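You operate a simulated robot arm through the tools that you are given. There is no shell and no other tool.

The job below is to be done with a simulated two-armed robot. You get a single attempt, and the scene is never put back.

TASK
Set the sample pan to 200, fire its leaf and switch off.
Fine: leaf fires only with the gauge at 150 or more; use the purple paddle and put it back; scorch nothing.

The check looks at the end state, three seconds after you hand in, the way a careful person would. Anything else that was tipped, shoved, dropped, spilled or broken makes it a failure.

THE ROBOT
Two 7-joint arms with three-finger grippers on one trunk that stands fixed in place. Base frame: the origin is at the foot of the trunk, x ahead of it, y to its left, z up. Lengths are in mm, angles in rad, forces in N, time in s.
The left shoulder is at [30, 124, 1033], the right one opposite. With the tool pointing down near the work surface each hand reaches from about 100 to 780 mm from the base axis, measured 20 degrees to its own side. Payload 2.2 kg a hand.
The tool frame of a hand sits at the grasp point between the pads (the TCP): z along the fingers, y along the line on which they close. The tips reach 28 mm beyond it. The gripper opens to 102 mm; its body begins 71 mm behind the TCP.
Orientation is that of the tool frame in the base frame, as a unit quaternion [w, x, y, z]. With the fingers straight down and closing along the base's y, the tool's x points along the base's -x, its y along +y and its z along -z.

THE INTERFACE
- The arms move only by the tool send_rows. It takes "left_motion", "right_motion" or both (then of equal length, played together; a hand with none holds still); each is a list of rows, each a list of 7 numbers: the shift along the base's x, y, z in units of 25 mm (1.0 is 25 mm), then the turn, a rotation vector about the base's x, y, z in units of 6 degrees (1.0 is 6 degrees), then the opening, from 0 (shut) to 1 (fully open). In form: [[tx, ty, tz, ax, ay, az, fingers], ...]. A call has 1 to 20 rows; each row shifts and turns the commanded pose from where the row before left it. A call with a number of a shift or a turn outside -1 to 1 is refused whole. A row lasts 0.2 s, in which the tool goes at most 50 mm and 0.15 rad; a call with a longer step from one row to the next is refused whole, and so is a gripper value outside its range. A pose out of reach is approached as far as the arm can. The call stops where the force on the tool passes 60 N (or 10 N more than at its start, if that is more) or the arm is blocked; 0.2 s more then pass. The fingers move at their own pace (about 143.6 mm/s each) and stop on an object; they squeeze with about 32 N. The grip force told is the motor's: it shows also when the fingers shut on nothing. Time passes only in rows, and 0.2 s behind the last, so rows that do not move let the fingers close. The reply holds the time, the measured pose of the TCP, the force on the tool along the base axes, the opening and the grip force, in the units named above and with some noise, with the torque about the TCP (base axes, N m) and any sound that the robot's microphone picked up.
- Cameras (640 x 400 px; columns grow to the right, rows downward): "scene" is now at [39, 31.3, 1757.3]; the picture's right is [0.48, -0.88, -0.00], its down [-0.67, -0.36, -0.65] and it looks along [0.57, 0.31, -0.76] (base axes); focal length 346 px, centre (320, 200). "left" rides on the left gripper at [72, 38, -86] in its tool frame; the picture's right is [-0.46, 0.89, 0.00], its down [-0.60, -0.32, -0.73] and it looks along [-0.65, -0.34, 0.68] (tool axes); focal length 256 px, centre (320, 200). "right" rides on the right gripper at [69, 44, -86] in its tool frame; the picture's right is [-0.53, 0.85, 0.00], its down [-0.58, -0.36, -0.73] and it looks along [-0.62, -0.39, 0.68] (tool axes); focal length 256 px, centre (320, 200). There is no depth. A picture from a camera that has moved, and an enlarged one, comes with that camera's place and axes in the base frame and with its lens. The place of the scene camera against the robot may be out by one fixed shift of up to 12 mm in any direction.
- grab_frame(camera): a new picture of that camera. No time passes.
- raise_lower(by): moves the trunk up (or, below 0, down) by that many mm; the arms and the scene camera ride with it, the base frame stays. It gives what a move gives, with no picture.
- aim_head(pan, tilt): turns the head with the scene camera to pan (to the left, within 2.496 rad either way) and tilt (down, from -0.506 to 1.204), counted from straight ahead of the robot. It gives what a move gives.
- zoom(camera, box): a new picture of the part [left, top, right, bottom] of that camera's present view, enlarged. No time passes.
- close_job(): hands the job in; it is judged then, once.

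Places have to be worked out from the pictures, the camera data and where the tool is seen. Open the grippers and draw the arms clear of the work before you hand the job in, unless the task says otherwise.

The tools are called as a command line: name --argument value ..., lists and objects as JSON in quotes. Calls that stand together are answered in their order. send_rows: Moves the arms, as the interface text tells. Its arguments: {"type":"object","properties":{"left_motion":{"type":"array","items":{"type":"array","items":{"type":"number"}}},"right_motion":{"type":"array","items":{"type":"array","items":{"type":"number"}}}},"required":[]} The other tools are called the same way: raise_lower (by) moves the trunk up or down; aim_head (pan, tilt) turns the head that bears the scene camera; grab_frame (camera) takes a picture; zoom (camera, box) takes an enlarged picture of a part of a camera's view; close_job () hands the job in.

At the start:

```text
time_s: 0.0
left_eef_pos: [624.8, 337.4, 1269.6]
left_ee_rot: [0.0, 0.0, 1.0, 0.0]
left_force: [-0.2, 0.2, -0.7]
left_torque: [-0.02, 0.02, -0.04]
left_grip_width: 101.9
left_finger_force: 0.0
right_eef_pos: [598.1, -180.3, 1215.2]
right_ee_rot: [0.0, 0.0, 1.0, 0.001]
right_force: [0.8, 1.0, -0.5]
right_torque: [0.01, 0.0, 0.0]
right_grip_width: 101.8
right_finger_force: 0.1
trunk travel left (down, up): [-275.0, 265.0]
head pan, tilt (commanded): [0.497, 0.859]
```

scene: 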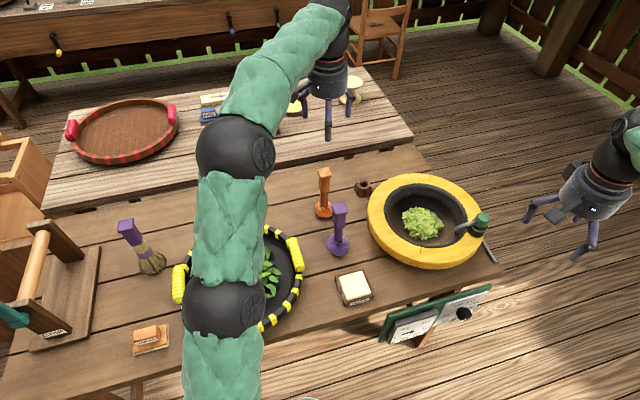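
right: 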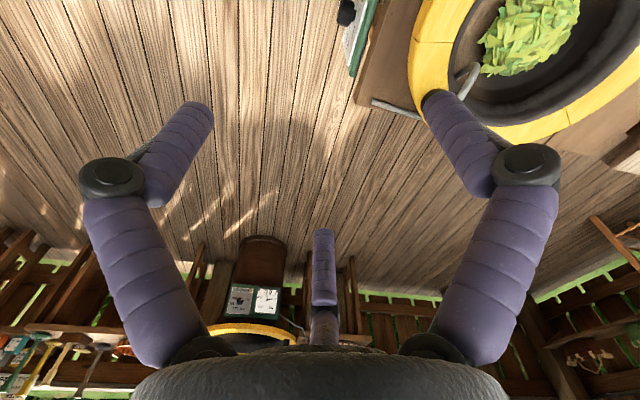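
left: 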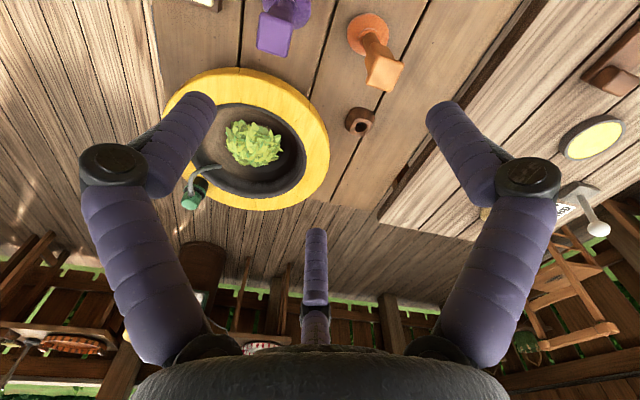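

I'll look closely at the scene before moving anything: the pan with yellow rim, the control panel with a knob, the purple tools, and the labels.

zoom --camera "scene" --box '[340, 160, 520, 350]'

zoom --camera "scene" --box '[280, 150, 400, 320]'

zoom --camera "scene" --box '[0, 120, 200, 380]'

grab_frame --camera "scene"

```text
2.11 times, centred on (430, 255) of scene
camera zoom: at [39.0, 31.3, 1757.3], right [0.48, -0.88, 0.0], down [-0.67, -0.36, -0.65], along [0.57, 0.31, -0.76], focal length 728 px, centre (88, 84)
```

zoom: 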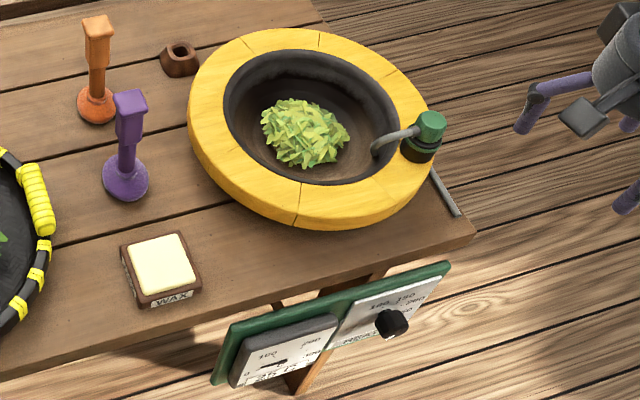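

```text
2.35 times, centred on (340, 235) of scene
camera zoom: at [39.0, 31.3, 1757.3], right [0.48, -0.88, 0.0], down [-0.67, -0.36, -0.65], along [0.57, 0.31, -0.76], focal length 814 px, centre (273, 118)
```

zoom: 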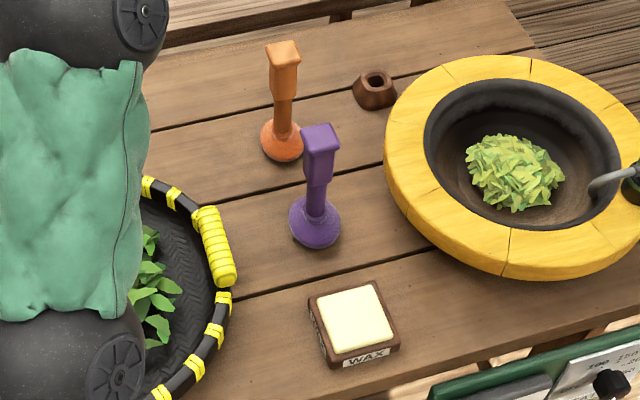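

```text
1.54 times, centred on (100, 250) of scene
camera zoom: at [39.0, 31.3, 1757.3], right [0.48, -0.88, 0.0], down [-0.67, -0.36, -0.65], along [0.57, 0.31, -0.76], focal length 532 px, centre (658, 123)
```

zoom: 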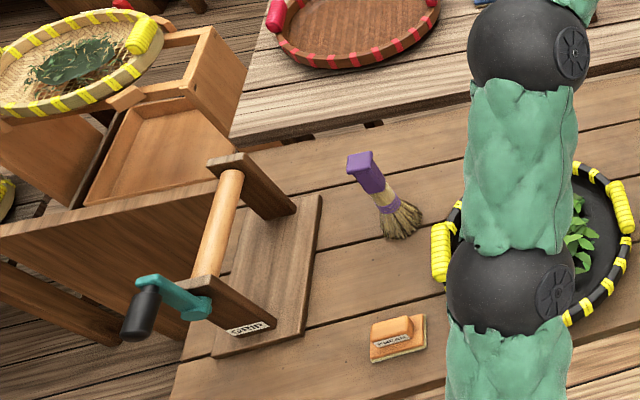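

```text
taken
camera scene: at [39.0, 31.3, 1757.3], right [0.48, -0.88, 0.0], down [-0.67, -0.36, -0.65], along [0.57, 0.31, -0.76], focal length 346 px, centre (320, 200)
```

scene: 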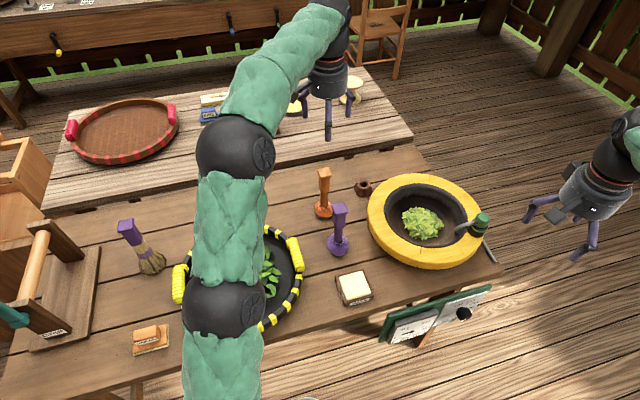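

I need to read the labels and check for other pans; the right-hand camera shows another dial panel in the background. I'll zoom there and look around with the head.

zoom --camera "right" --box '[190, 220, 320, 350]'

zoom --camera "right" --box '[320, 0, 640, 140]'

zoom --camera "left" --box '[150, 0, 440, 220]'

zoom --camera "scene" --box '[370, 270, 510, 360]'

zoom --camera "scene" --box '[180, 60, 380, 160]'

```text
3.08 times, centred on (255, 285) of right
camera zoom: at [528.9, -135.2, 1302.8], right [0.53, 0.85, 0.0], down [0.58, -0.36, 0.73], along [0.62, -0.39, -0.68], focal length 788 px, centre (520, -62)
```

zoom: 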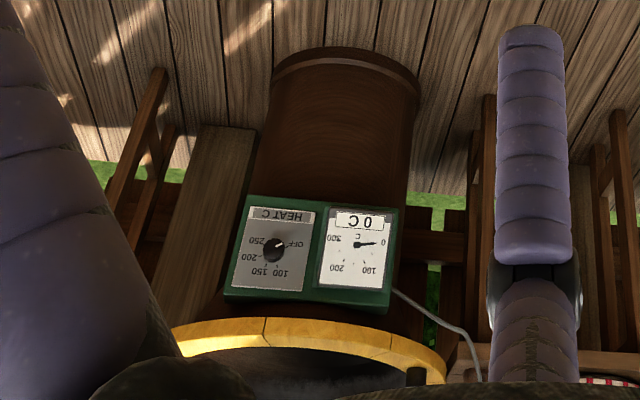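

```text
2.00 times, centred on (480, 70) of right
camera zoom: at [528.9, -135.2, 1302.8], right [0.53, 0.85, 0.0], down [0.58, -0.36, 0.73], along [0.62, -0.39, -0.68], focal length 512 px, centre (0, 460)
```

zoom: 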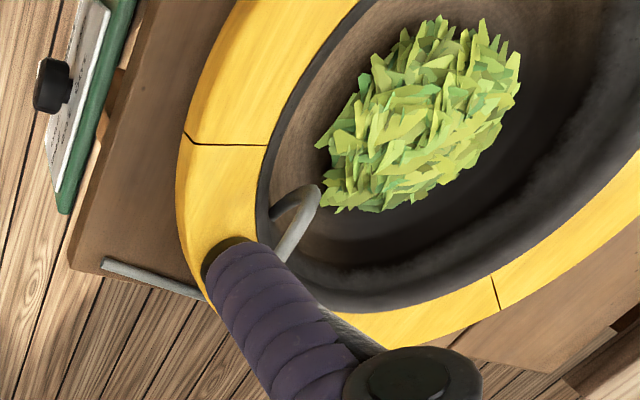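

```text
1.82 times, centred on (295, 110) of left
camera zoom: at [551.0, 375.1, 1355.0], right [0.46, 0.89, 0.0], down [0.6, -0.32, 0.73], along [0.65, -0.34, -0.68], focal length 465 px, centre (366, 364)
```

zoom: 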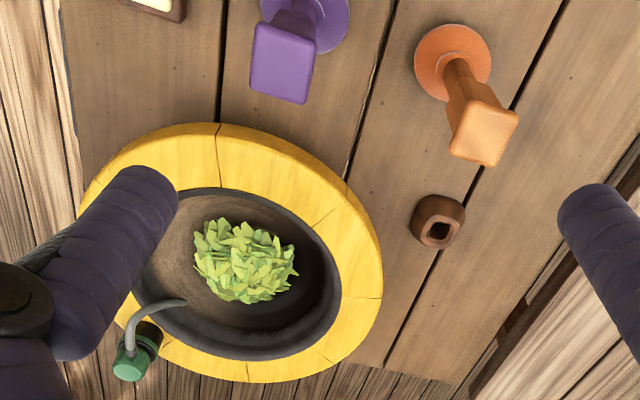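

```text
4.44 times, centred on (440, 315) of scene
camera zoom: at [39.0, 31.3, 1757.3], right [0.48, -0.88, 0.0], down [-0.67, -0.36, -0.65], along [0.57, 0.31, -0.76], focal length 1538 px, centre (-213, -311)
```

zoom: 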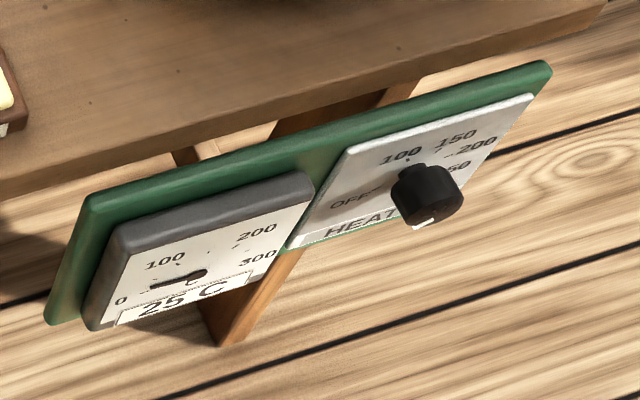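

```text
3.20 times, centred on (280, 110) of scene
camera zoom: at [39.0, 31.3, 1757.3], right [0.48, -0.88, 0.0], down [-0.67, -0.36, -0.65], along [0.57, 0.31, -0.76], focal length 1107 px, centre (448, 488)
```

zoom: 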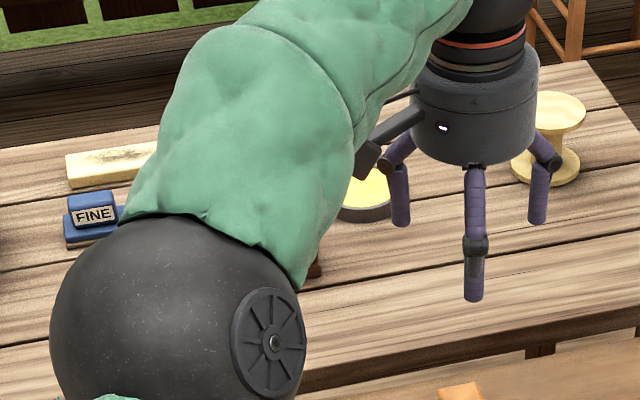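

There's a heat panel on the near edge of this bench (gauge 25 C, knob), and a second one on a stove farther off. I'll turn the head to look around and find name labels.

aim_head --pan -0.3 --tilt 0.7

grab_frame --camera "scene"

aim_head --pan -1.2 --tilt 0.6

grab_frame --camera "scene"

aim_head --pan 1.2 --tilt 0.7

grab_frame --camera "scene"

aim_head --pan 0.3 --tilt 1.1

grab_frame --camera "scene"

```text
time_s: 1.1
left_eef_pos: [625.6, 337.3, 1268.7]
left_ee_rot: [0.0, 0.0, 1.0, 0.0]
left_force: [0.2, 0.1, -0.6]
left_torque: [-0.02, -0.01, 0.02]
left_grip_width: 101.9
left_finger_force: 0.0
right_eef_pos: [597.5, -180.2, 1215.5]
right_ee_rot: [0.001, 0.0, 1.0, 0.0]
right_force: [0.4, 0.0, 0.0]
right_torque: [-0.03, -0.03, -0.02]
right_grip_width: 101.9
right_finger_force: 0.0
trunk travel left (down, up): [-275.0, 265.0]
head pan, tilt (commanded): [-0.3, 0.7]
```

```text
taken
camera scene: at [51.9, -30.9, 1770.2], right [-0.29, -0.96, 0.0], down [-0.62, 0.19, -0.76], along [0.73, -0.23, -0.64], focal length 346 px, centre (320, 200)
```

scene: 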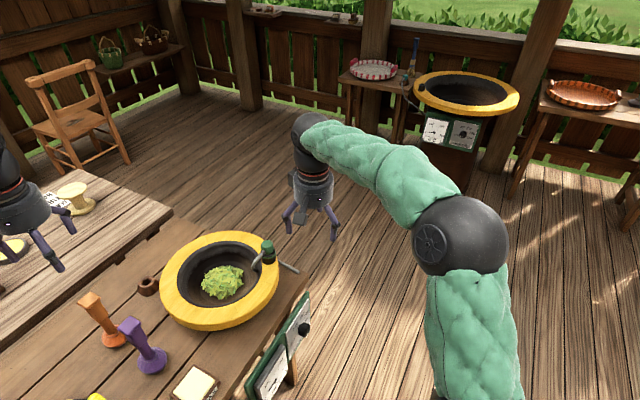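

```text
time_s: 2.3
left_eef_pos: [624.4, 338.2, 1267.8]
left_ee_rot: [0.0, 0.0, 1.0, -0.001]
left_force: [0.4, 0.5, -0.5]
left_torque: [0.01, -0.02, -0.02]
left_grip_width: 102.1
left_finger_force: 0.1
right_eef_pos: [598.3, -180.5, 1215.1]
right_ee_rot: [-0.001, 0.0, 1.0, 0.0]
right_force: [0.8, -0.6, -0.4]
right_torque: [0.02, -0.02, 0.05]
right_grip_width: 102.0
right_finger_force: 0.0
trunk travel left (down, up): [-275.0, 265.0]
head pan, tilt (commanded): [-1.201, 0.6]
```

```text
taken
camera scene: at [2.8, -88.2, 1778.9], right [-0.93, -0.36, 0.0], down [-0.2, 0.53, -0.82], along [0.3, -0.77, -0.57], focal length 346 px, centre (320, 200)
```

scene: 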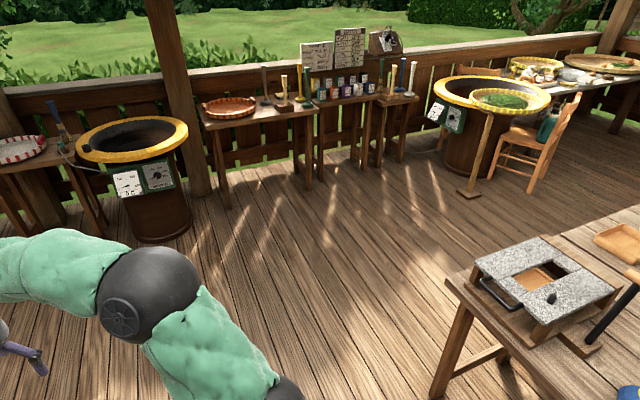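

```text
time_s: 4.5
left_eef_pos: [624.3, 337.5, 1270.3]
left_ee_rot: [0.0, 0.0, 1.0, 0.0]
left_force: [0.3, 1.1, -0.4]
left_torque: [0.0, 0.01, -0.01]
left_grip_width: 101.9
left_finger_force: 0.1
right_eef_pos: [598.4, -179.7, 1215.9]
right_ee_rot: [0.0, 0.0, 1.0, 0.001]
right_force: [0.3, -0.5, 0.1]
right_torque: [0.01, 0.01, -0.01]
right_grip_width: 101.8
right_finger_force: 0.0
trunk travel left (down, up): [-275.0, 265.0]
head pan, tilt (commanded): [1.201, 0.7]
```

```text
taken
camera scene: at [1.5, 73.3, 1770.2], right [0.93, -0.36, 0.0], down [-0.23, -0.6, -0.76], along [0.28, 0.71, -0.64], focal length 346 px, centre (320, 200)
```

scene: 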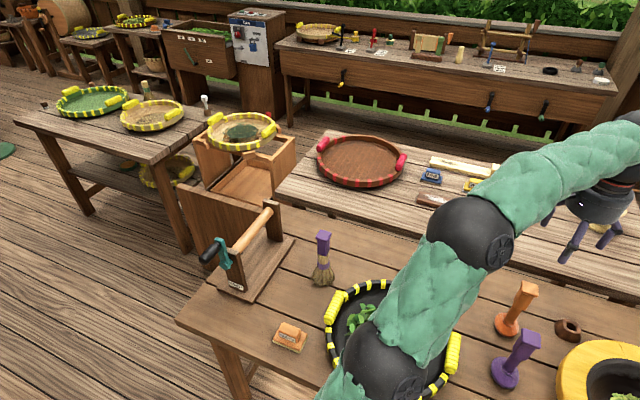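

```text
time_s: 5.7
left_eef_pos: [624.6, 337.8, 1268.7]
left_ee_rot: [0.0, 0.0, 1.0, 0.0]
left_force: [-0.1, 0.4, 0.0]
left_torque: [-0.02, 0.02, 0.01]
left_grip_width: 102.1
left_finger_force: 0.0
right_eef_pos: [597.6, -179.9, 1215.0]
right_ee_rot: [0.0, 0.0, 1.0, 0.0]
right_force: [0.9, 0.0, 0.3]
right_torque: [0.0, 0.0, 0.0]
right_grip_width: 101.7
right_finger_force: 0.1
trunk travel left (down, up): [-275.0, 265.0]
head pan, tilt (commanded): [0.3, 1.1]
```

```text
taken
camera scene: at [31.0, 12.9, 1740.3], right [0.3, -0.95, 0.0], down [-0.85, -0.26, -0.45], along [0.43, 0.13, -0.89], focal length 346 px, centre (320, 200)
```

scene: 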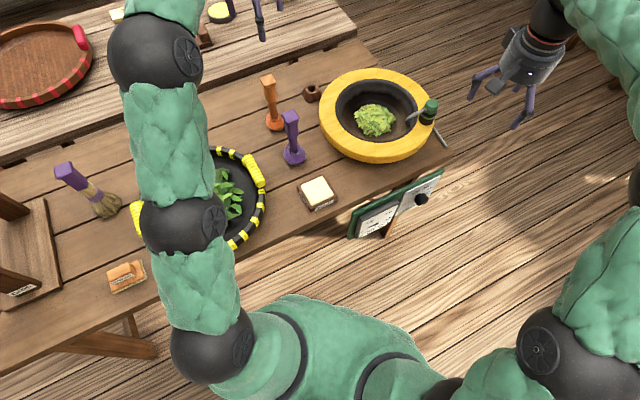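

The bench pan in reach is the small "sample" one. There is a notice board at the back of the room; I'll try to read it and the paddles more closely.

aim_head --pan -1.2 --tilt 0.2

zoom --camera "scene" --box '[280, 150, 440, 250]'

aim_head --pan 0.35 --tilt 0.85

grab_frame --camera "scene"

```text
time_s: 7.3
left_eef_pos: [624.9, 337.4, 1268.1]
left_ee_rot: [0.0, 0.0, 1.0, 0.0]
left_force: [-0.3, -0.4, -0.2]
left_torque: [-0.01, -0.01, -0.02]
left_grip_width: 102.1
left_finger_force: 0.1
right_eef_pos: [598.9, -178.7, 1216.4]
right_ee_rot: [0.0, 0.0, 1.0, 0.0]
right_force: [-0.5, -0.5, -0.2]
right_torque: [0.0, -0.03, -0.03]
right_grip_width: 102.0
right_finger_force: 0.0
trunk travel left (down, up): [-275.0, 265.0]
head pan, tilt (commanded): [-1.201, 0.201]
```

```text
4.00 times, centred on (360, 200) of scene
camera zoom: at [4.5, -92.7, 1815.6], right [-0.93, -0.36, 0.0], down [-0.07, 0.19, -0.98], along [0.35, -0.91, -0.2], focal length 1384 px, centre (160, 200)
```

zoom: 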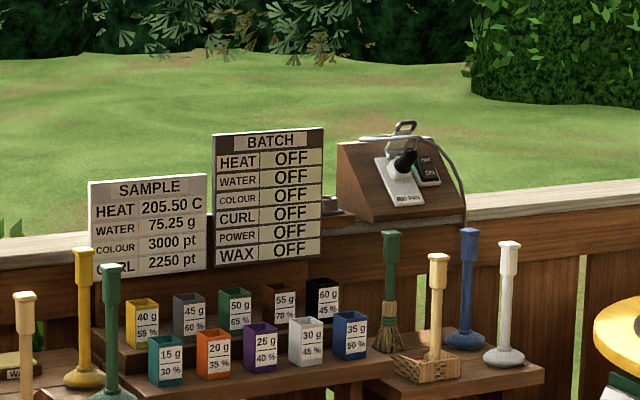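

```text
time_s: 9.0
left_eef_pos: [624.1, 336.8, 1268.2]
left_ee_rot: [-0.001, 0.0, 1.0, 0.0]
left_force: [-0.6, 0.5, 0.1]
left_torque: [-0.01, 0.01, 0.02]
left_grip_width: 102.1
left_finger_force: 0.1
right_eef_pos: [598.3, -178.6, 1215.6]
right_ee_rot: [0.0, 0.0, 1.0, 0.001]
right_force: [-0.8, -0.4, -0.1]
right_torque: [0.03, 0.0, 0.01]
right_grip_width: 102.2
right_finger_force: 0.0
trunk travel left (down, up): [-275.0, 265.0]
head pan, tilt (commanded): [0.351, 0.85]
```

```text
taken
camera scene: at [44.2, 21.0, 1758.0], right [0.34, -0.94, 0.0], down [-0.71, -0.26, -0.66], along [0.62, 0.23, -0.75], focal length 346 px, centre (320, 200)
```

scene: 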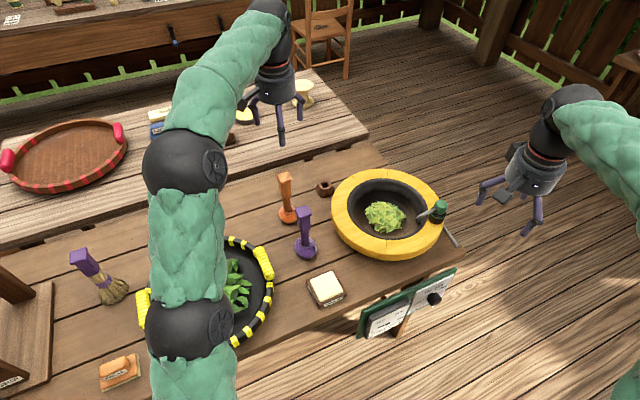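

Pan, paddle and panel are now roughly placed: the table runs diagonally, paddle about [613, 278], pan about [780, 50], knob about [662, -160, 654]. I'll bring the right hand down in front of the panel, turned to face it, to read the dial and find its tilt.

send_rows --right_motion '[[-0.22, -0.14, -0.95, 0, 0, 0.7, 1], [-0.22, -0.14, -0.95, 0, 0, 0.7, 1], [-0.22, -0.14, -0.95, 0, 0, 0.7, 1], [-0.22, -0.14, -0.95, 0, 0, 0.7, 1], [-0.22, -0.14, -0.95, 0, 0, 0.7, 1], [-0.22, -0.14, -0.95, 0, 0, 0.7, 1], [-0.22, -0.14, -0.95, 0, 0, 0.7, 1], [-0.22, -0.14, -0.95, 0, 0, 0.7, 1], [-0.22, -0.14, -0.95, 0, 0, 0.7, 1], [-0.22, -0.14, -0.95, 0, 0, 0.7, 1], [-0.22, -0.14, -0.95, 0, 0, 0.7, 1], [-0.22, -0.14, -0.95, 0, 0, 0.7, 1], [-0.22, -0.14, -0.95, 0, 0, 0.7, 1], [-0.22, -0.14, -0.95, 0, 0, 0.7, 1], [-0.22, -0.14, -0.95, 0, 0, 0.7, 1], [-0.22, -0.14, -0.95, 0, 0, 0.7, 1], [-0.22, -0.14, -0.95, 0, 0, 0.6, 1]]'

grab_frame --camera "right"

grab_frame --camera "scene"

```text
time_s: 12.6
left_eef_pos: [625.4, 337.2, 1269.9]
left_ee_rot: [-0.001, 0.0, 1.0, 0.0]
left_force: [1.0, 0.2, -0.8]
left_torque: [0.04, 0.01, -0.01]
left_grip_width: 102.0
left_finger_force: 0.0
right_eef_pos: [504.1, -239.3, 810.7]
right_ee_rot: [0.0, -0.58, 0.814, -0.001]
right_force: [0.4, 1.3, 0.2]
right_torque: [0.0, 0.0, -0.04]
right_grip_width: 101.9
right_finger_force: 0.2
trunk travel left (down, up): [-275.0, 265.0]
head pan, tilt (commanded): [0.351, 0.85]
```

```text
taken
camera right: at [440.8, -289.3, 897.7], right [-0.62, 0.78, 0.0], down [0.53, 0.42, 0.73], along [0.57, 0.46, -0.68], focal length 256 px, centre (320, 200)
```

right: 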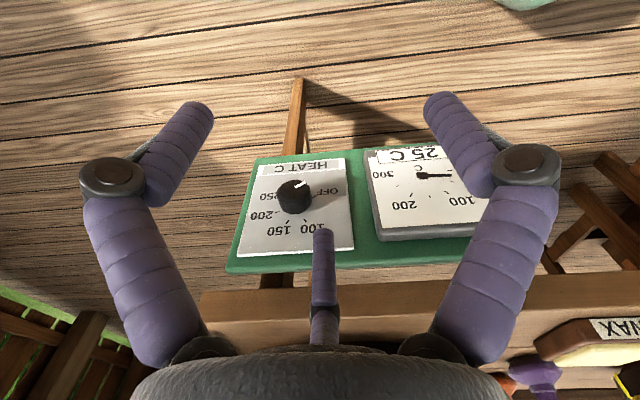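

```text
taken
camera scene: at [44.5, 20.7, 1758.0], right [0.34, -0.94, 0.0], down [-0.71, -0.26, -0.66], along [0.62, 0.23, -0.75], focal length 346 px, centre (320, 200)
```

scene: 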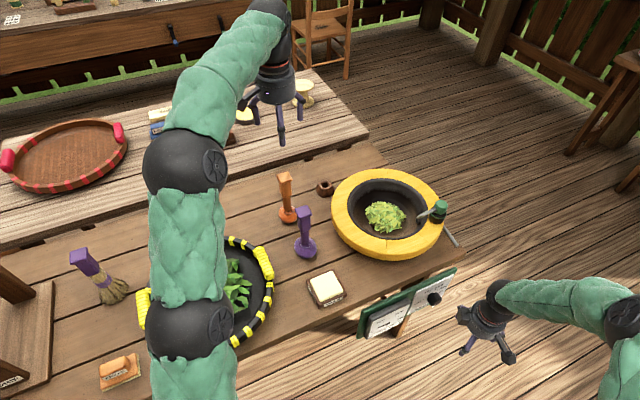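

The dial panel is visible (upside down): OFF, 100, 150, 200, 250, with the pointer now near OFF and the gauge at 25 C. I'll zoom in on it.

zoom --camera "right" --box '[210, 130, 370, 290]'

zoom --camera "right" --box '[220, 140, 540, 300]'

zoom --camera "scene" --box '[340, 250, 480, 350]'

```text
2.50 times, centred on (290, 210) of right
camera zoom: at [440.8, -289.3, 897.7], right [-0.62, 0.78, 0.0], down [0.53, 0.42, 0.73], along [0.57, 0.46, -0.68], focal length 640 px, centre (395, 175)
```

zoom: 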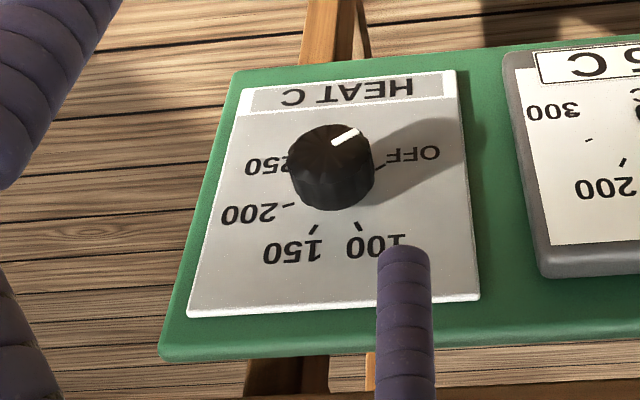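

```text
2.00 times, centred on (380, 220) of right
camera zoom: at [440.8, -289.3, 897.7], right [-0.62, 0.78, 0.0], down [0.53, 0.42, 0.73], along [0.57, 0.46, -0.68], focal length 512 px, centre (200, 160)
```

zoom: 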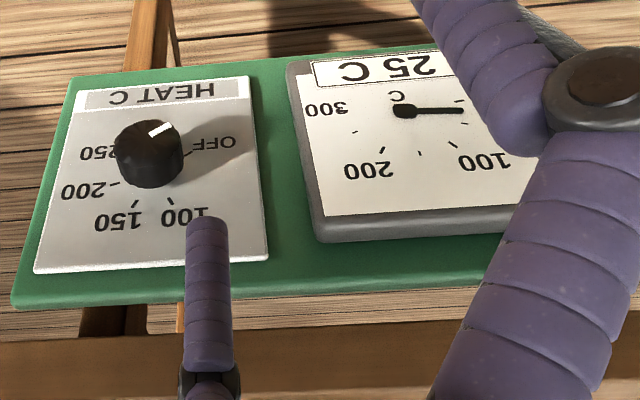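

```text
4.00 times, centred on (410, 300) of scene
camera zoom: at [44.5, 20.7, 1758.0], right [0.34, -0.94, 0.0], down [-0.71, -0.26, -0.66], along [0.62, 0.23, -0.75], focal length 1384 px, centre (-40, -200)
```

zoom: 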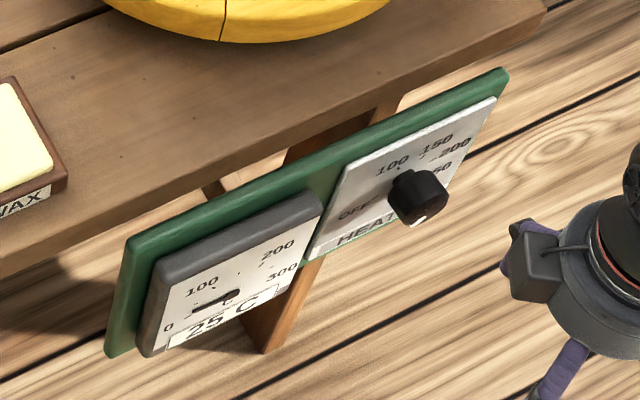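

The panel is vertical, facing the robot along the 45° diagonal; the knob face is at about [665, -158, 638], pointer at OFF, and 200 lies about 170° clockwise. Next I'll bring the left hand lower to get a close look at the purple paddle.

send_rows --left_motion '[[-0.668, 0.088, -0.908, 0, 0, 0, 1], [-0.668, 0.088, -0.908, 0, 0, 0, 1], [-0.668, 0.088, -0.908, 0, 0, 0, 1], [-0.668, 0.088, -0.908, 0, 0, 0, 1], [-0.668, 0.088, -0.908, 0, 0, 0, 1], [-0.668, 0.088, -0.908, 0, 0, 0, 1], [-0.668, 0.088, -0.908, 0, 0, 0, 1], [-0.668, 0.088, -0.908, 0, 0, 0, 1], [-0.668, 0.088, -0.908, 0, 0, 0, 1], [-0.668, 0.088, -0.908, 0, 0, 0, 1]]'

grab_frame --camera "left"

grab_frame --camera "scene"

```text
time_s: 14.8
left_eef_pos: [459.0, 360.1, 1041.6]
left_ee_rot: [0.0, 0.0, 1.0, 0.001]
left_force: [-1.0, -0.2, -0.5]
left_torque: [-0.01, -0.02, 0.0]
left_grip_width: 101.8
left_finger_force: 0.0
right_eef_pos: [504.3, -237.6, 811.1]
right_ee_rot: [0.0, -0.579, 0.815, -0.001]
right_force: [-0.2, 0.8, 0.0]
right_torque: [-0.01, -0.02, 0.01]
right_grip_width: 101.8
right_finger_force: 0.1
trunk travel left (down, up): [-275.0, 265.0]
head pan, tilt (commanded): [0.351, 0.85]
```

```text
taken
camera left: at [384.7, 397.7, 1127.7], right [0.46, 0.89, 0.0], down [0.6, -0.32, 0.73], along [0.65, -0.34, -0.68], focal length 256 px, centre (320, 200)
```

left: 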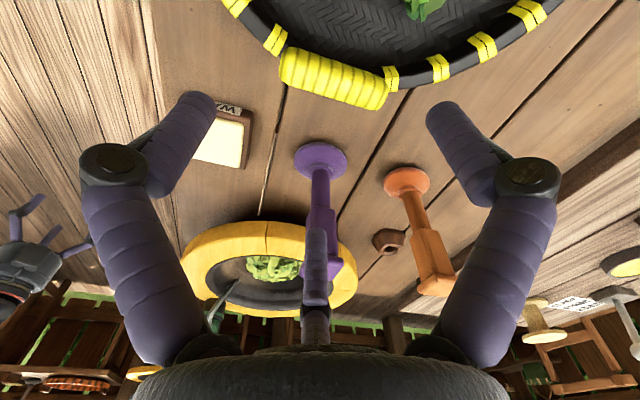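

```text
taken
camera scene: at [43.8, 21.3, 1758.0], right [0.34, -0.94, 0.0], down [-0.71, -0.26, -0.66], along [0.62, 0.23, -0.75], focal length 346 px, centre (320, 200)
```

scene: 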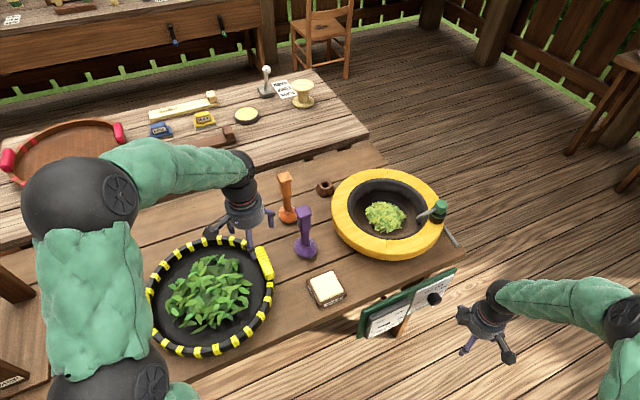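

The paddle is a round-footed pestle-like tool. I'll zoom in on it in both views to locate its foot and top.

zoom --camera "left" --box '[240, 120, 480, 320]'

zoom --camera "scene" --box '[265, 160, 345, 270]'

zoom --camera "scene" --box '[320, 160, 470, 270]'

```text
2.00 times, centred on (360, 220) of left
camera zoom: at [384.7, 397.7, 1127.7], right [0.46, 0.89, 0.0], down [0.6, -0.32, 0.73], along [0.65, -0.34, -0.68], focal length 512 px, centre (240, 160)
```

zoom: 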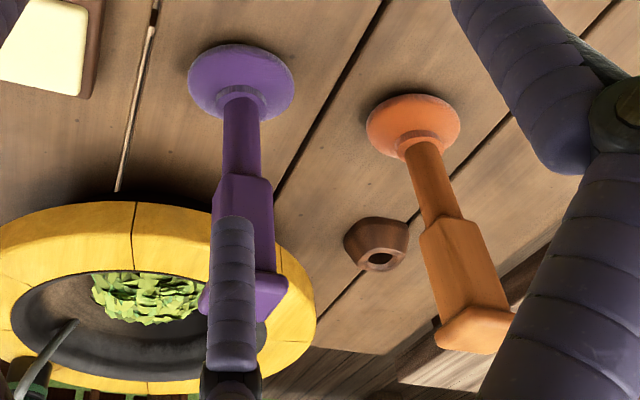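

```text
3.64 times, centred on (305, 215) of scene
camera zoom: at [43.8, 21.3, 1758.0], right [0.34, -0.94, 0.0], down [-0.71, -0.26, -0.66], along [0.62, 0.23, -0.75], focal length 1258 px, centre (374, 146)
```

zoom: 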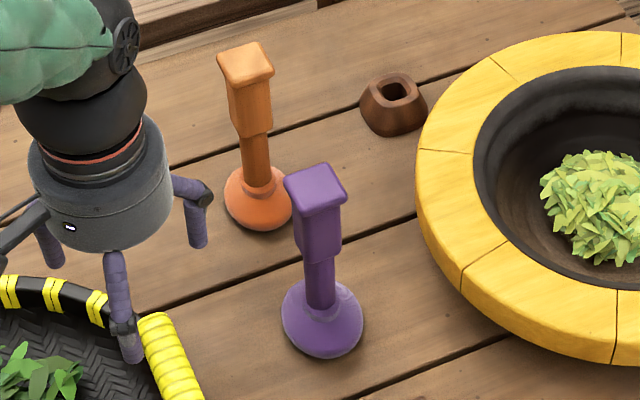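

```text
3.64 times, centred on (395, 215) of scene
camera zoom: at [43.8, 21.3, 1758.0], right [0.34, -0.94, 0.0], down [-0.71, -0.26, -0.66], along [0.62, 0.23, -0.75], focal length 1258 px, centre (47, 146)
```

zoom: 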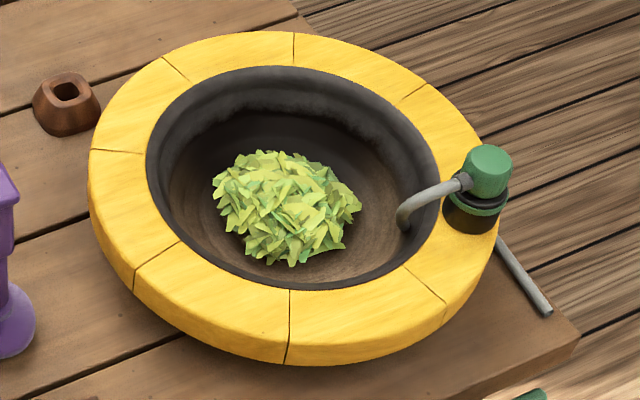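

The purple paddle has a domed foot at about [614, 280], square handle block z≈902–975 aligned at 45°, cap to about 1000. I'll move the left hand above it with a 45° yaw and check alignment before descending.

send_rows --left_motion '[[0, 0, 0.9, 0, 0, 0, 1], [0, 0, 0.9, 0, 0, 0, 1], [0.78, -0.4, 0, 0, 0, 0.9375, 1], [0.78, -0.4, 0, 0, 0, 0.9375, 1], [0.78, -0.4, 0, 0, 0, 0.9375, 1], [0.78, -0.4, 0, 0, 0, 0.9375, 1], [0.78, -0.4, 0, 0, 0, 0.9375, 1], [0.78, -0.4, 0, 0, 0, 0.9375, 1], [0.78, -0.4, 0, 0, 0, 0.9375, 1], [0.78, -0.4, 0, 0, 0, 0.9375, 1]]'

grab_frame --camera "left"

zoom --camera "scene" --box '[220, 130, 360, 270]'

```text
time_s: 17.0
left_eef_pos: [614.1, 278.6, 1087.4]
left_ee_rot: [0.0, -0.383, 0.924, 0.0]
left_force: [-1.0, -0.3, 0.1]
left_torque: [0.05, -0.02, 0.04]
left_grip_width: 102.0
left_finger_force: 0.1
right_eef_pos: [504.8, -238.6, 811.7]
right_ee_rot: [0.0, -0.579, 0.815, 0.001]
right_force: [-0.3, -0.5, -0.6]
right_torque: [-0.01, 0.02, -0.01]
right_grip_width: 102.1
right_finger_force: 0.1
trunk travel left (down, up): [-275.0, 265.0]
head pan, tilt (commanded): [0.351, 0.85]
```

```text
taken
camera left: at [535.0, 253.9, 1172.5], right [-0.3, 0.95, 0.0], down [0.65, 0.2, 0.73], along [0.7, 0.22, -0.68], focal length 256 px, centre (320, 200)
```

left: 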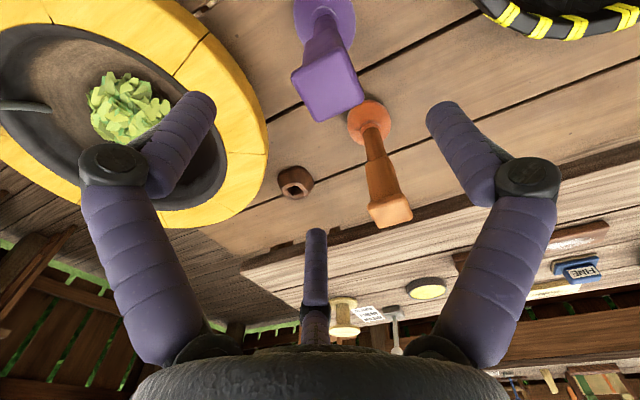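

```text
2.86 times, centred on (290, 200) of scene
camera zoom: at [45.0, 20.6, 1757.9], right [0.34, -0.94, 0.0], down [-0.71, -0.26, -0.66], along [0.62, 0.23, -0.75], focal length 989 px, centre (406, 200)
```

zoom: 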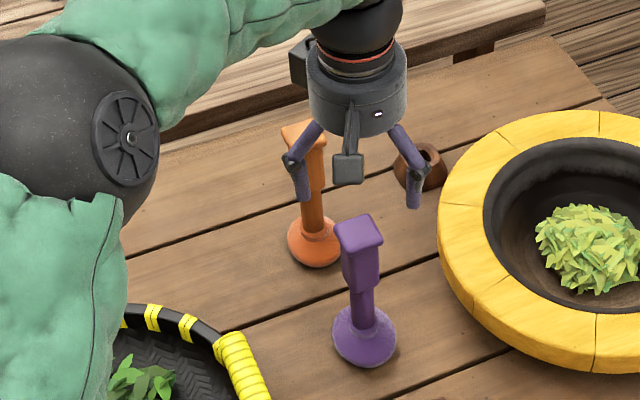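

The cap is nearly below the hand. I'll zoom in on the left view to refine its location and height before descending.

zoom --camera "left" --box '[270, 0, 430, 100]'

zoom --camera "left" --box '[260, 40, 420, 240]'

```text
4.00 times, centred on (350, 50) of left
camera zoom: at [535.0, 253.9, 1172.5], right [-0.3, 0.95, 0.0], down [0.65, 0.2, 0.73], along [0.7, 0.22, -0.68], focal length 1024 px, centre (200, 800)
```

zoom: 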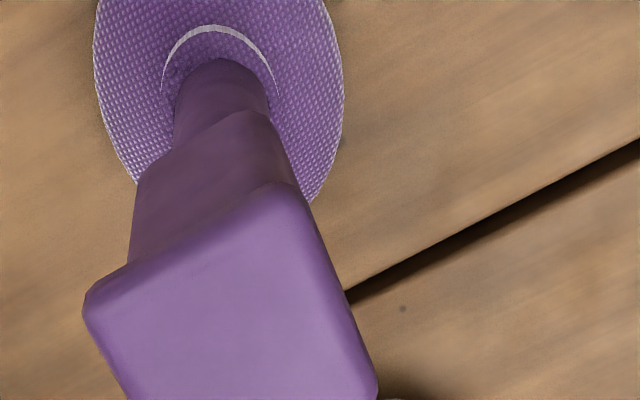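

```text
2.00 times, centred on (340, 140) of left
camera zoom: at [535.0, 253.9, 1172.5], right [-0.3, 0.95, 0.0], down [0.65, 0.2, 0.73], along [0.7, 0.22, -0.68], focal length 512 px, centre (280, 320)
```

zoom: 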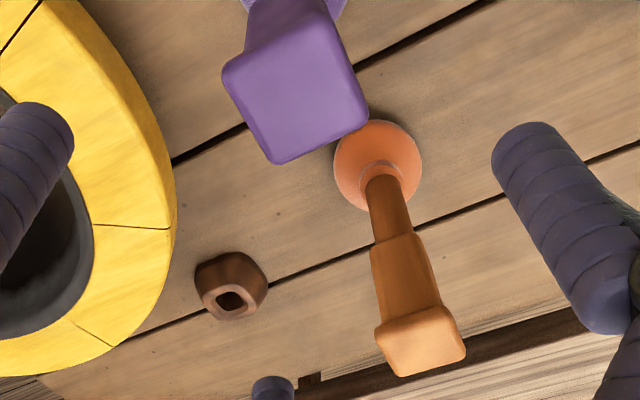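

Best estimate of the paddle axis is about (606, 282), cap top about z=1000. I'll shift slightly and descend part-way, then check centring between the fingers.

send_rows --left_motion '[[-0.32, 0.14, -0.5, 0, 0, 0, 1], [0, 0, -0.6, 0, 0, 0, 1], [0, 0, -0.6, 0, 0, 0, 1], [0, 0, -0.6, 0, 0, 0, 1], [0, 0, -0.6, 0, 0, 0, 1], [0, 0, -0.6, 0, 0, 0, 1], [0, 0, -0.4, 0, 0, 0, 1]]'

grab_frame --camera "left"

zoom --camera "scene" --box '[240, 150, 360, 270]'

```text
time_s: 18.6
left_eef_pos: [604.8, 283.1, 990.8]
left_ee_rot: [0.0, -0.383, 0.924, -0.001]
left_force: [-0.5, 0.5, -0.6]
left_torque: [-0.02, 0.02, -0.04]
left_grip_width: 102.0
left_finger_force: 0.0
right_eef_pos: [503.9, -238.8, 811.1]
right_ee_rot: [0.001, -0.579, 0.815, -0.001]
right_force: [-0.9, 0.1, 0.5]
right_torque: [0.01, 0.0, 0.02]
right_grip_width: 101.9
right_finger_force: 0.0
trunk travel left (down, up): [-275.0, 265.0]
head pan, tilt (commanded): [0.351, 0.85]
```

```text
taken
camera left: at [526.1, 258.8, 1076.0], right [-0.3, 0.95, 0.0], down [0.65, 0.2, 0.73], along [0.7, 0.22, -0.68], focal length 256 px, centre (320, 200)
```

left: 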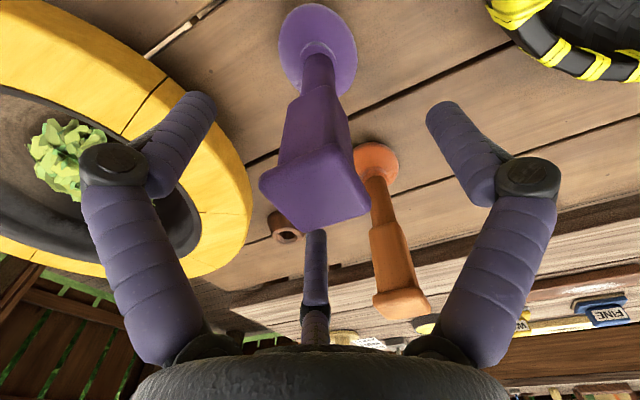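

```text
3.33 times, centred on (300, 210) of scene
camera zoom: at [44.2, 21.0, 1758.0], right [0.34, -0.94, 0.0], down [-0.71, -0.26, -0.66], along [0.62, 0.23, -0.75], focal length 1154 px, centre (387, 167)
```

zoom: 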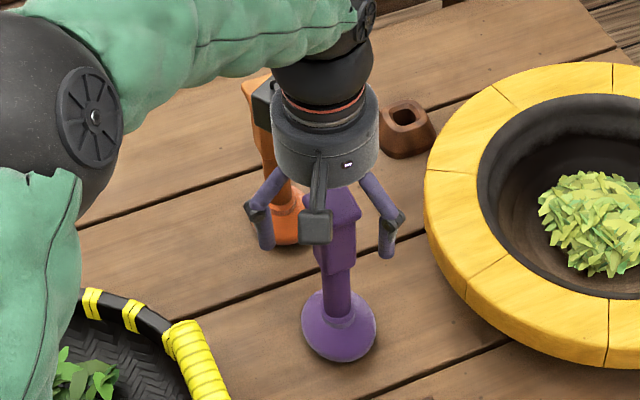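

The cap is centred to within a couple of millimetres (axis about (602.5, 281.5)). I'll descend to z≈944 and close gently on the handle block.

send_rows --left_motion '[[-0.08, -0.05, -0.47, 0, 0, 0, 1], [0, 0, -0.47, 0, 0, 0, 1], [0, 0, -0.47, 0, 0, 0, 1], [0, 0, -0.47, 0, 0, 0, 1], [0, 0, 0, 0, 0, 0, 1]]'

grab_frame --camera "left"

zoom --camera "scene" --box '[240, 150, 360, 270]'

```text
time_s: 19.8
left_eef_pos: [602.4, 281.7, 942.6]
left_ee_rot: [-0.001, -0.383, 0.924, 0.001]
left_force: [0.5, 0.9, 0.0]
left_torque: [-0.02, 0.0, -0.03]
left_grip_width: 101.7
left_finger_force: 0.0
right_eef_pos: [505.3, -238.1, 810.8]
right_ee_rot: [-0.001, -0.579, 0.815, 0.0]
right_force: [-0.1, -0.9, 0.0]
right_torque: [-0.03, 0.0, 0.02]
right_grip_width: 102.0
right_finger_force: 0.1
trunk travel left (down, up): [-275.0, 265.0]
head pan, tilt (commanded): [0.351, 0.85]
```

```text
taken
camera left: at [523.7, 257.2, 1028.5], right [-0.3, 0.95, 0.0], down [0.65, 0.2, 0.73], along [0.7, 0.22, -0.68], focal length 256 px, centre (320, 200)
```

left: 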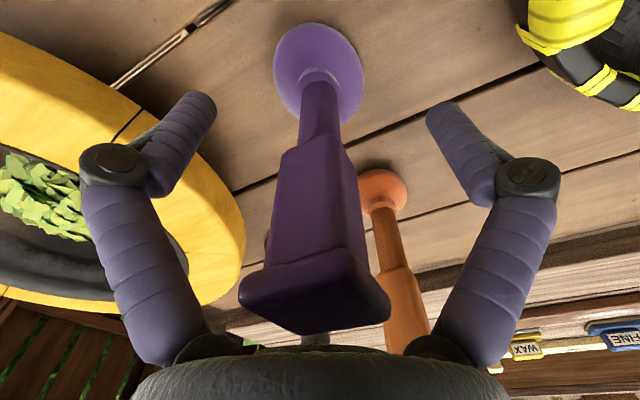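

```text
3.33 times, centred on (300, 210) of scene
camera zoom: at [43.9, 21.0, 1758.0], right [0.34, -0.94, 0.0], down [-0.71, -0.26, -0.66], along [0.62, 0.23, -0.75], focal length 1154 px, centre (387, 167)
```

zoom: 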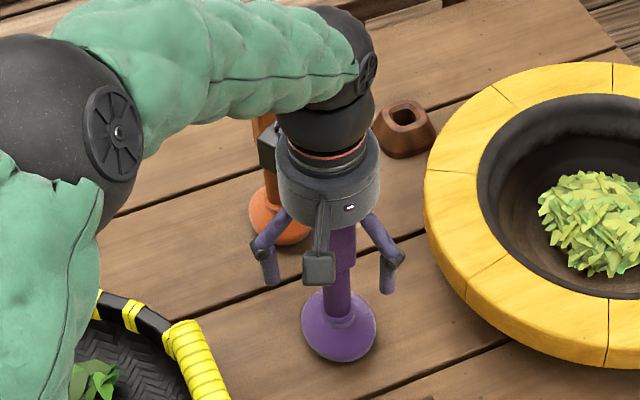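

The handle block is centred between the fingers and nothing was touched. Closing the left gripper on it.

send_rows --left_motion '[[0, 0, 0, 0, 0, 0, 0.4], [0, 0, 0, 0, 0, 0, 0.2], [0, 0, 0, 0, 0, 0, 0], [0, 0, 0, 0, 0, 0, 0], [0, 0, 0, 0, 0, 0, 0]]'

grab_frame --camera "left"

zoom --camera "scene" --box '[240, 150, 360, 270]'

```text
time_s: 21.0
left_eef_pos: [602.8, 281.8, 944.8]
left_ee_rot: [0.0, -0.383, 0.924, -0.001]
left_force: [2.2, 0.2, 2.9]
left_torque: [0.03, -0.09, -0.03]
left_grip_width: 39.1
left_finger_force: 31.6
right_eef_pos: [504.3, -239.3, 811.3]
right_ee_rot: [0.0, -0.579, 0.815, 0.0]
right_force: [0.9, 0.3, -0.7]
right_torque: [0.02, 0.0, -0.02]
right_grip_width: 101.7
right_finger_force: 0.1
trunk travel left (down, up): [-275.0, 265.0]
head pan, tilt (commanded): [0.351, 0.85]
```

```text
taken
camera left: at [524.0, 257.3, 1029.0], right [-0.3, 0.95, 0.0], down [0.65, 0.2, 0.73], along [0.7, 0.22, -0.68], focal length 256 px, centre (320, 200)
```

left: 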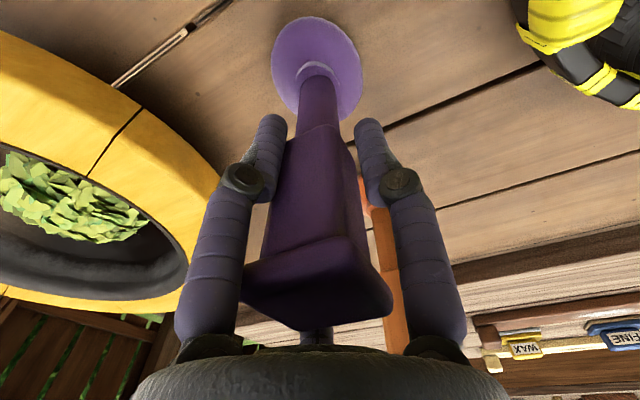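

```text
3.33 times, centred on (300, 210) of scene
camera zoom: at [44.1, 20.9, 1758.0], right [0.34, -0.94, 0.0], down [-0.71, -0.26, -0.66], along [0.62, 0.23, -0.75], focal length 1154 px, centre (387, 167)
```

zoom: 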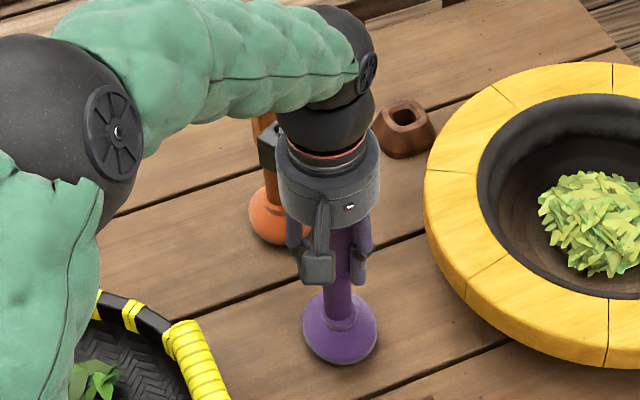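

The grip holds (39 mm, 32 N) and the foot barely shifted. I'll lift the paddle straight up 120 mm and check it.

send_rows --left_motion '[[0, 0, 0.3, 0, 0, 0, 0], [0, 0, 0.5, 0, 0, 0, 0], [0, 0, 0.7, 0, 0, 0, 0], [0, 0, 0.7, 0, 0, 0, 0], [0, 0, 0.7, 0, 0, 0, 0], [0, 0, 0.7, 0, 0, 0, 0], [0, 0, 0.7, 0, 0, 0, 0], [0, 0, 0.5, 0, 0, 0, 0]]'

grab_frame --camera "left"

grab_frame --camera "scene"

```text
time_s: 22.8
left_eef_pos: [604.2, 282.6, 1063.2]
left_ee_rot: [0.0, -0.382, 0.924, 0.0]
left_force: [0.3, 0.4, -4.1]
left_torque: [-0.01, -0.01, 0.0]
left_grip_width: 39.0
left_finger_force: 32.4
right_eef_pos: [504.6, -238.7, 811.2]
right_ee_rot: [0.0, -0.579, 0.816, 0.0]
right_force: [-0.2, 0.4, 0.2]
right_torque: [0.02, -0.02, -0.03]
right_grip_width: 102.0
right_finger_force: 0.1
trunk travel left (down, up): [-275.0, 265.0]
head pan, tilt (commanded): [0.351, 0.85]
```

```text
taken
camera left: at [524.4, 257.6, 1149.4], right [-0.3, 0.95, 0.0], down [0.65, 0.2, 0.73], along [0.7, 0.22, -0.68], focal length 256 px, centre (320, 200)
```

left: 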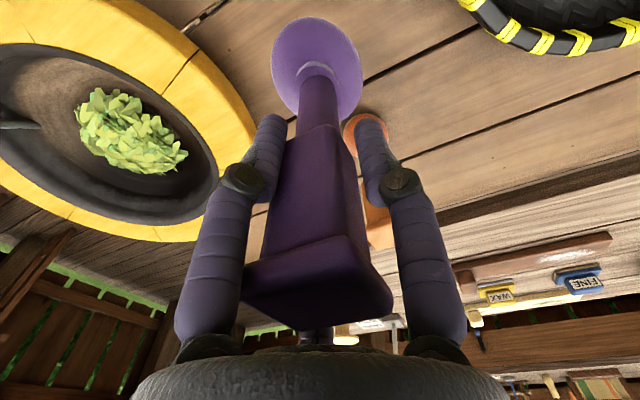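

```text
taken
camera scene: at [44.2, 21.1, 1758.0], right [0.34, -0.94, 0.0], down [-0.71, -0.26, -0.66], along [0.62, 0.23, -0.75], focal length 346 px, centre (320, 200)
```

scene: 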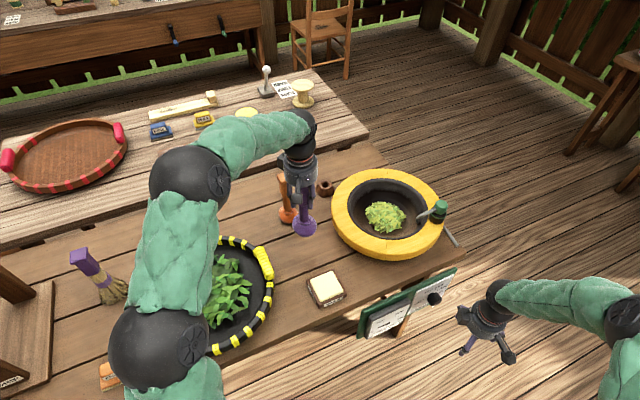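

Paddle is held without slip (about 0.4 kg). Leaf is at about [810, 55, 815], at the edge of reach, so I'll carry the paddle over the pan while tilting it ~20° outward, keeping the foot well above the rim.

send_rows --left_motion '[[0.564, -0.828, 0, 0, -0.333, 0, 0], [0.564, -0.828, 0, 0, -0.333, 0, 0], [0.564, -0.828, 0, 0, -0.333, 0, 0], [0.564, -0.828, 0, 0, -0.333, 0, 0], [0.564, -0.828, 0, 0, -0.333, 0, 0], [0.564, -0.828, 0, 0, -0.333, 0, 0], [0.564, -0.828, 0, 0, -0.333, 0, 0], [0.564, -0.828, 0, 0, -0.333, 0, 0], [0.564, -0.828, 0, 0, -0.333, 0, 0], [0.564, -0.828, 0, 0, -0.333, 0, 0], [0, 0, 0, 0, 0, 0, 0]]'

grab_frame --camera "left"

grab_frame --camera "scene"

```text
time_s: 25.2
left_eef_pos: [744.9, 75.1, 1062.2]
left_ee_rot: [0.161, -0.377, 0.91, -0.067]
left_force: [-0.4, 0.5, -4.3]
left_torque: [0.02, 0.09, 0.0]
left_grip_width: 39.6
left_finger_force: 32.4
right_eef_pos: [503.5, -238.2, 810.3]
right_ee_rot: [-0.001, -0.58, 0.815, -0.001]
right_force: [-0.3, 0.0, -0.4]
right_torque: [0.01, -0.02, 0.01]
right_grip_width: 102.0
right_finger_force: 0.0
trunk travel left (down, up): [-275.0, 265.0]
head pan, tilt (commanded): [0.351, 0.85]
```

```text
taken
camera left: at [641.4, 50.8, 1115.8], right [-0.28, 0.95, -0.1], down [0.36, 0.2, 0.91], along [0.89, 0.22, -0.4], focal length 256 px, centre (320, 200)
```

left: 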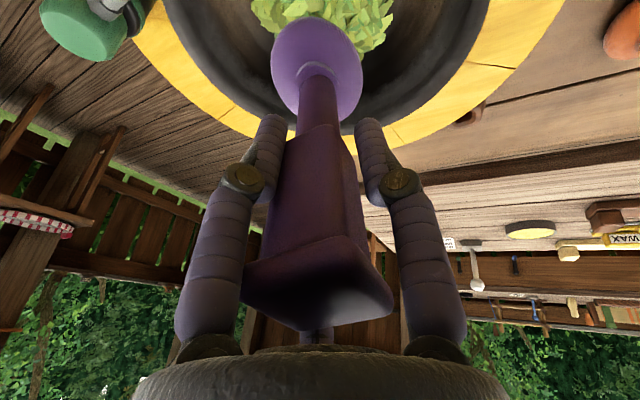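

```text
taken
camera scene: at [44.2, 21.6, 1758.0], right [0.34, -0.94, 0.0], down [-0.71, -0.26, -0.66], along [0.62, 0.23, -0.75], focal length 346 px, centre (320, 200)
```

scene: 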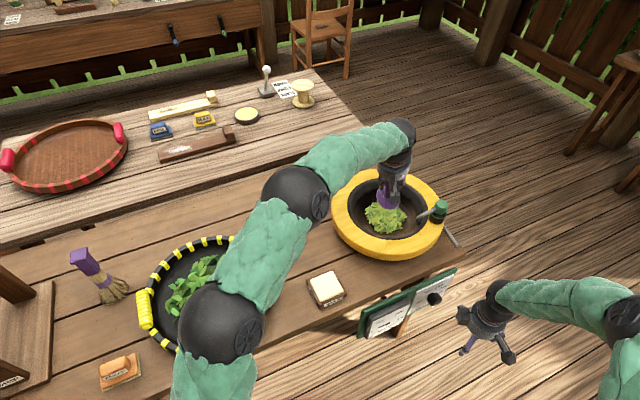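

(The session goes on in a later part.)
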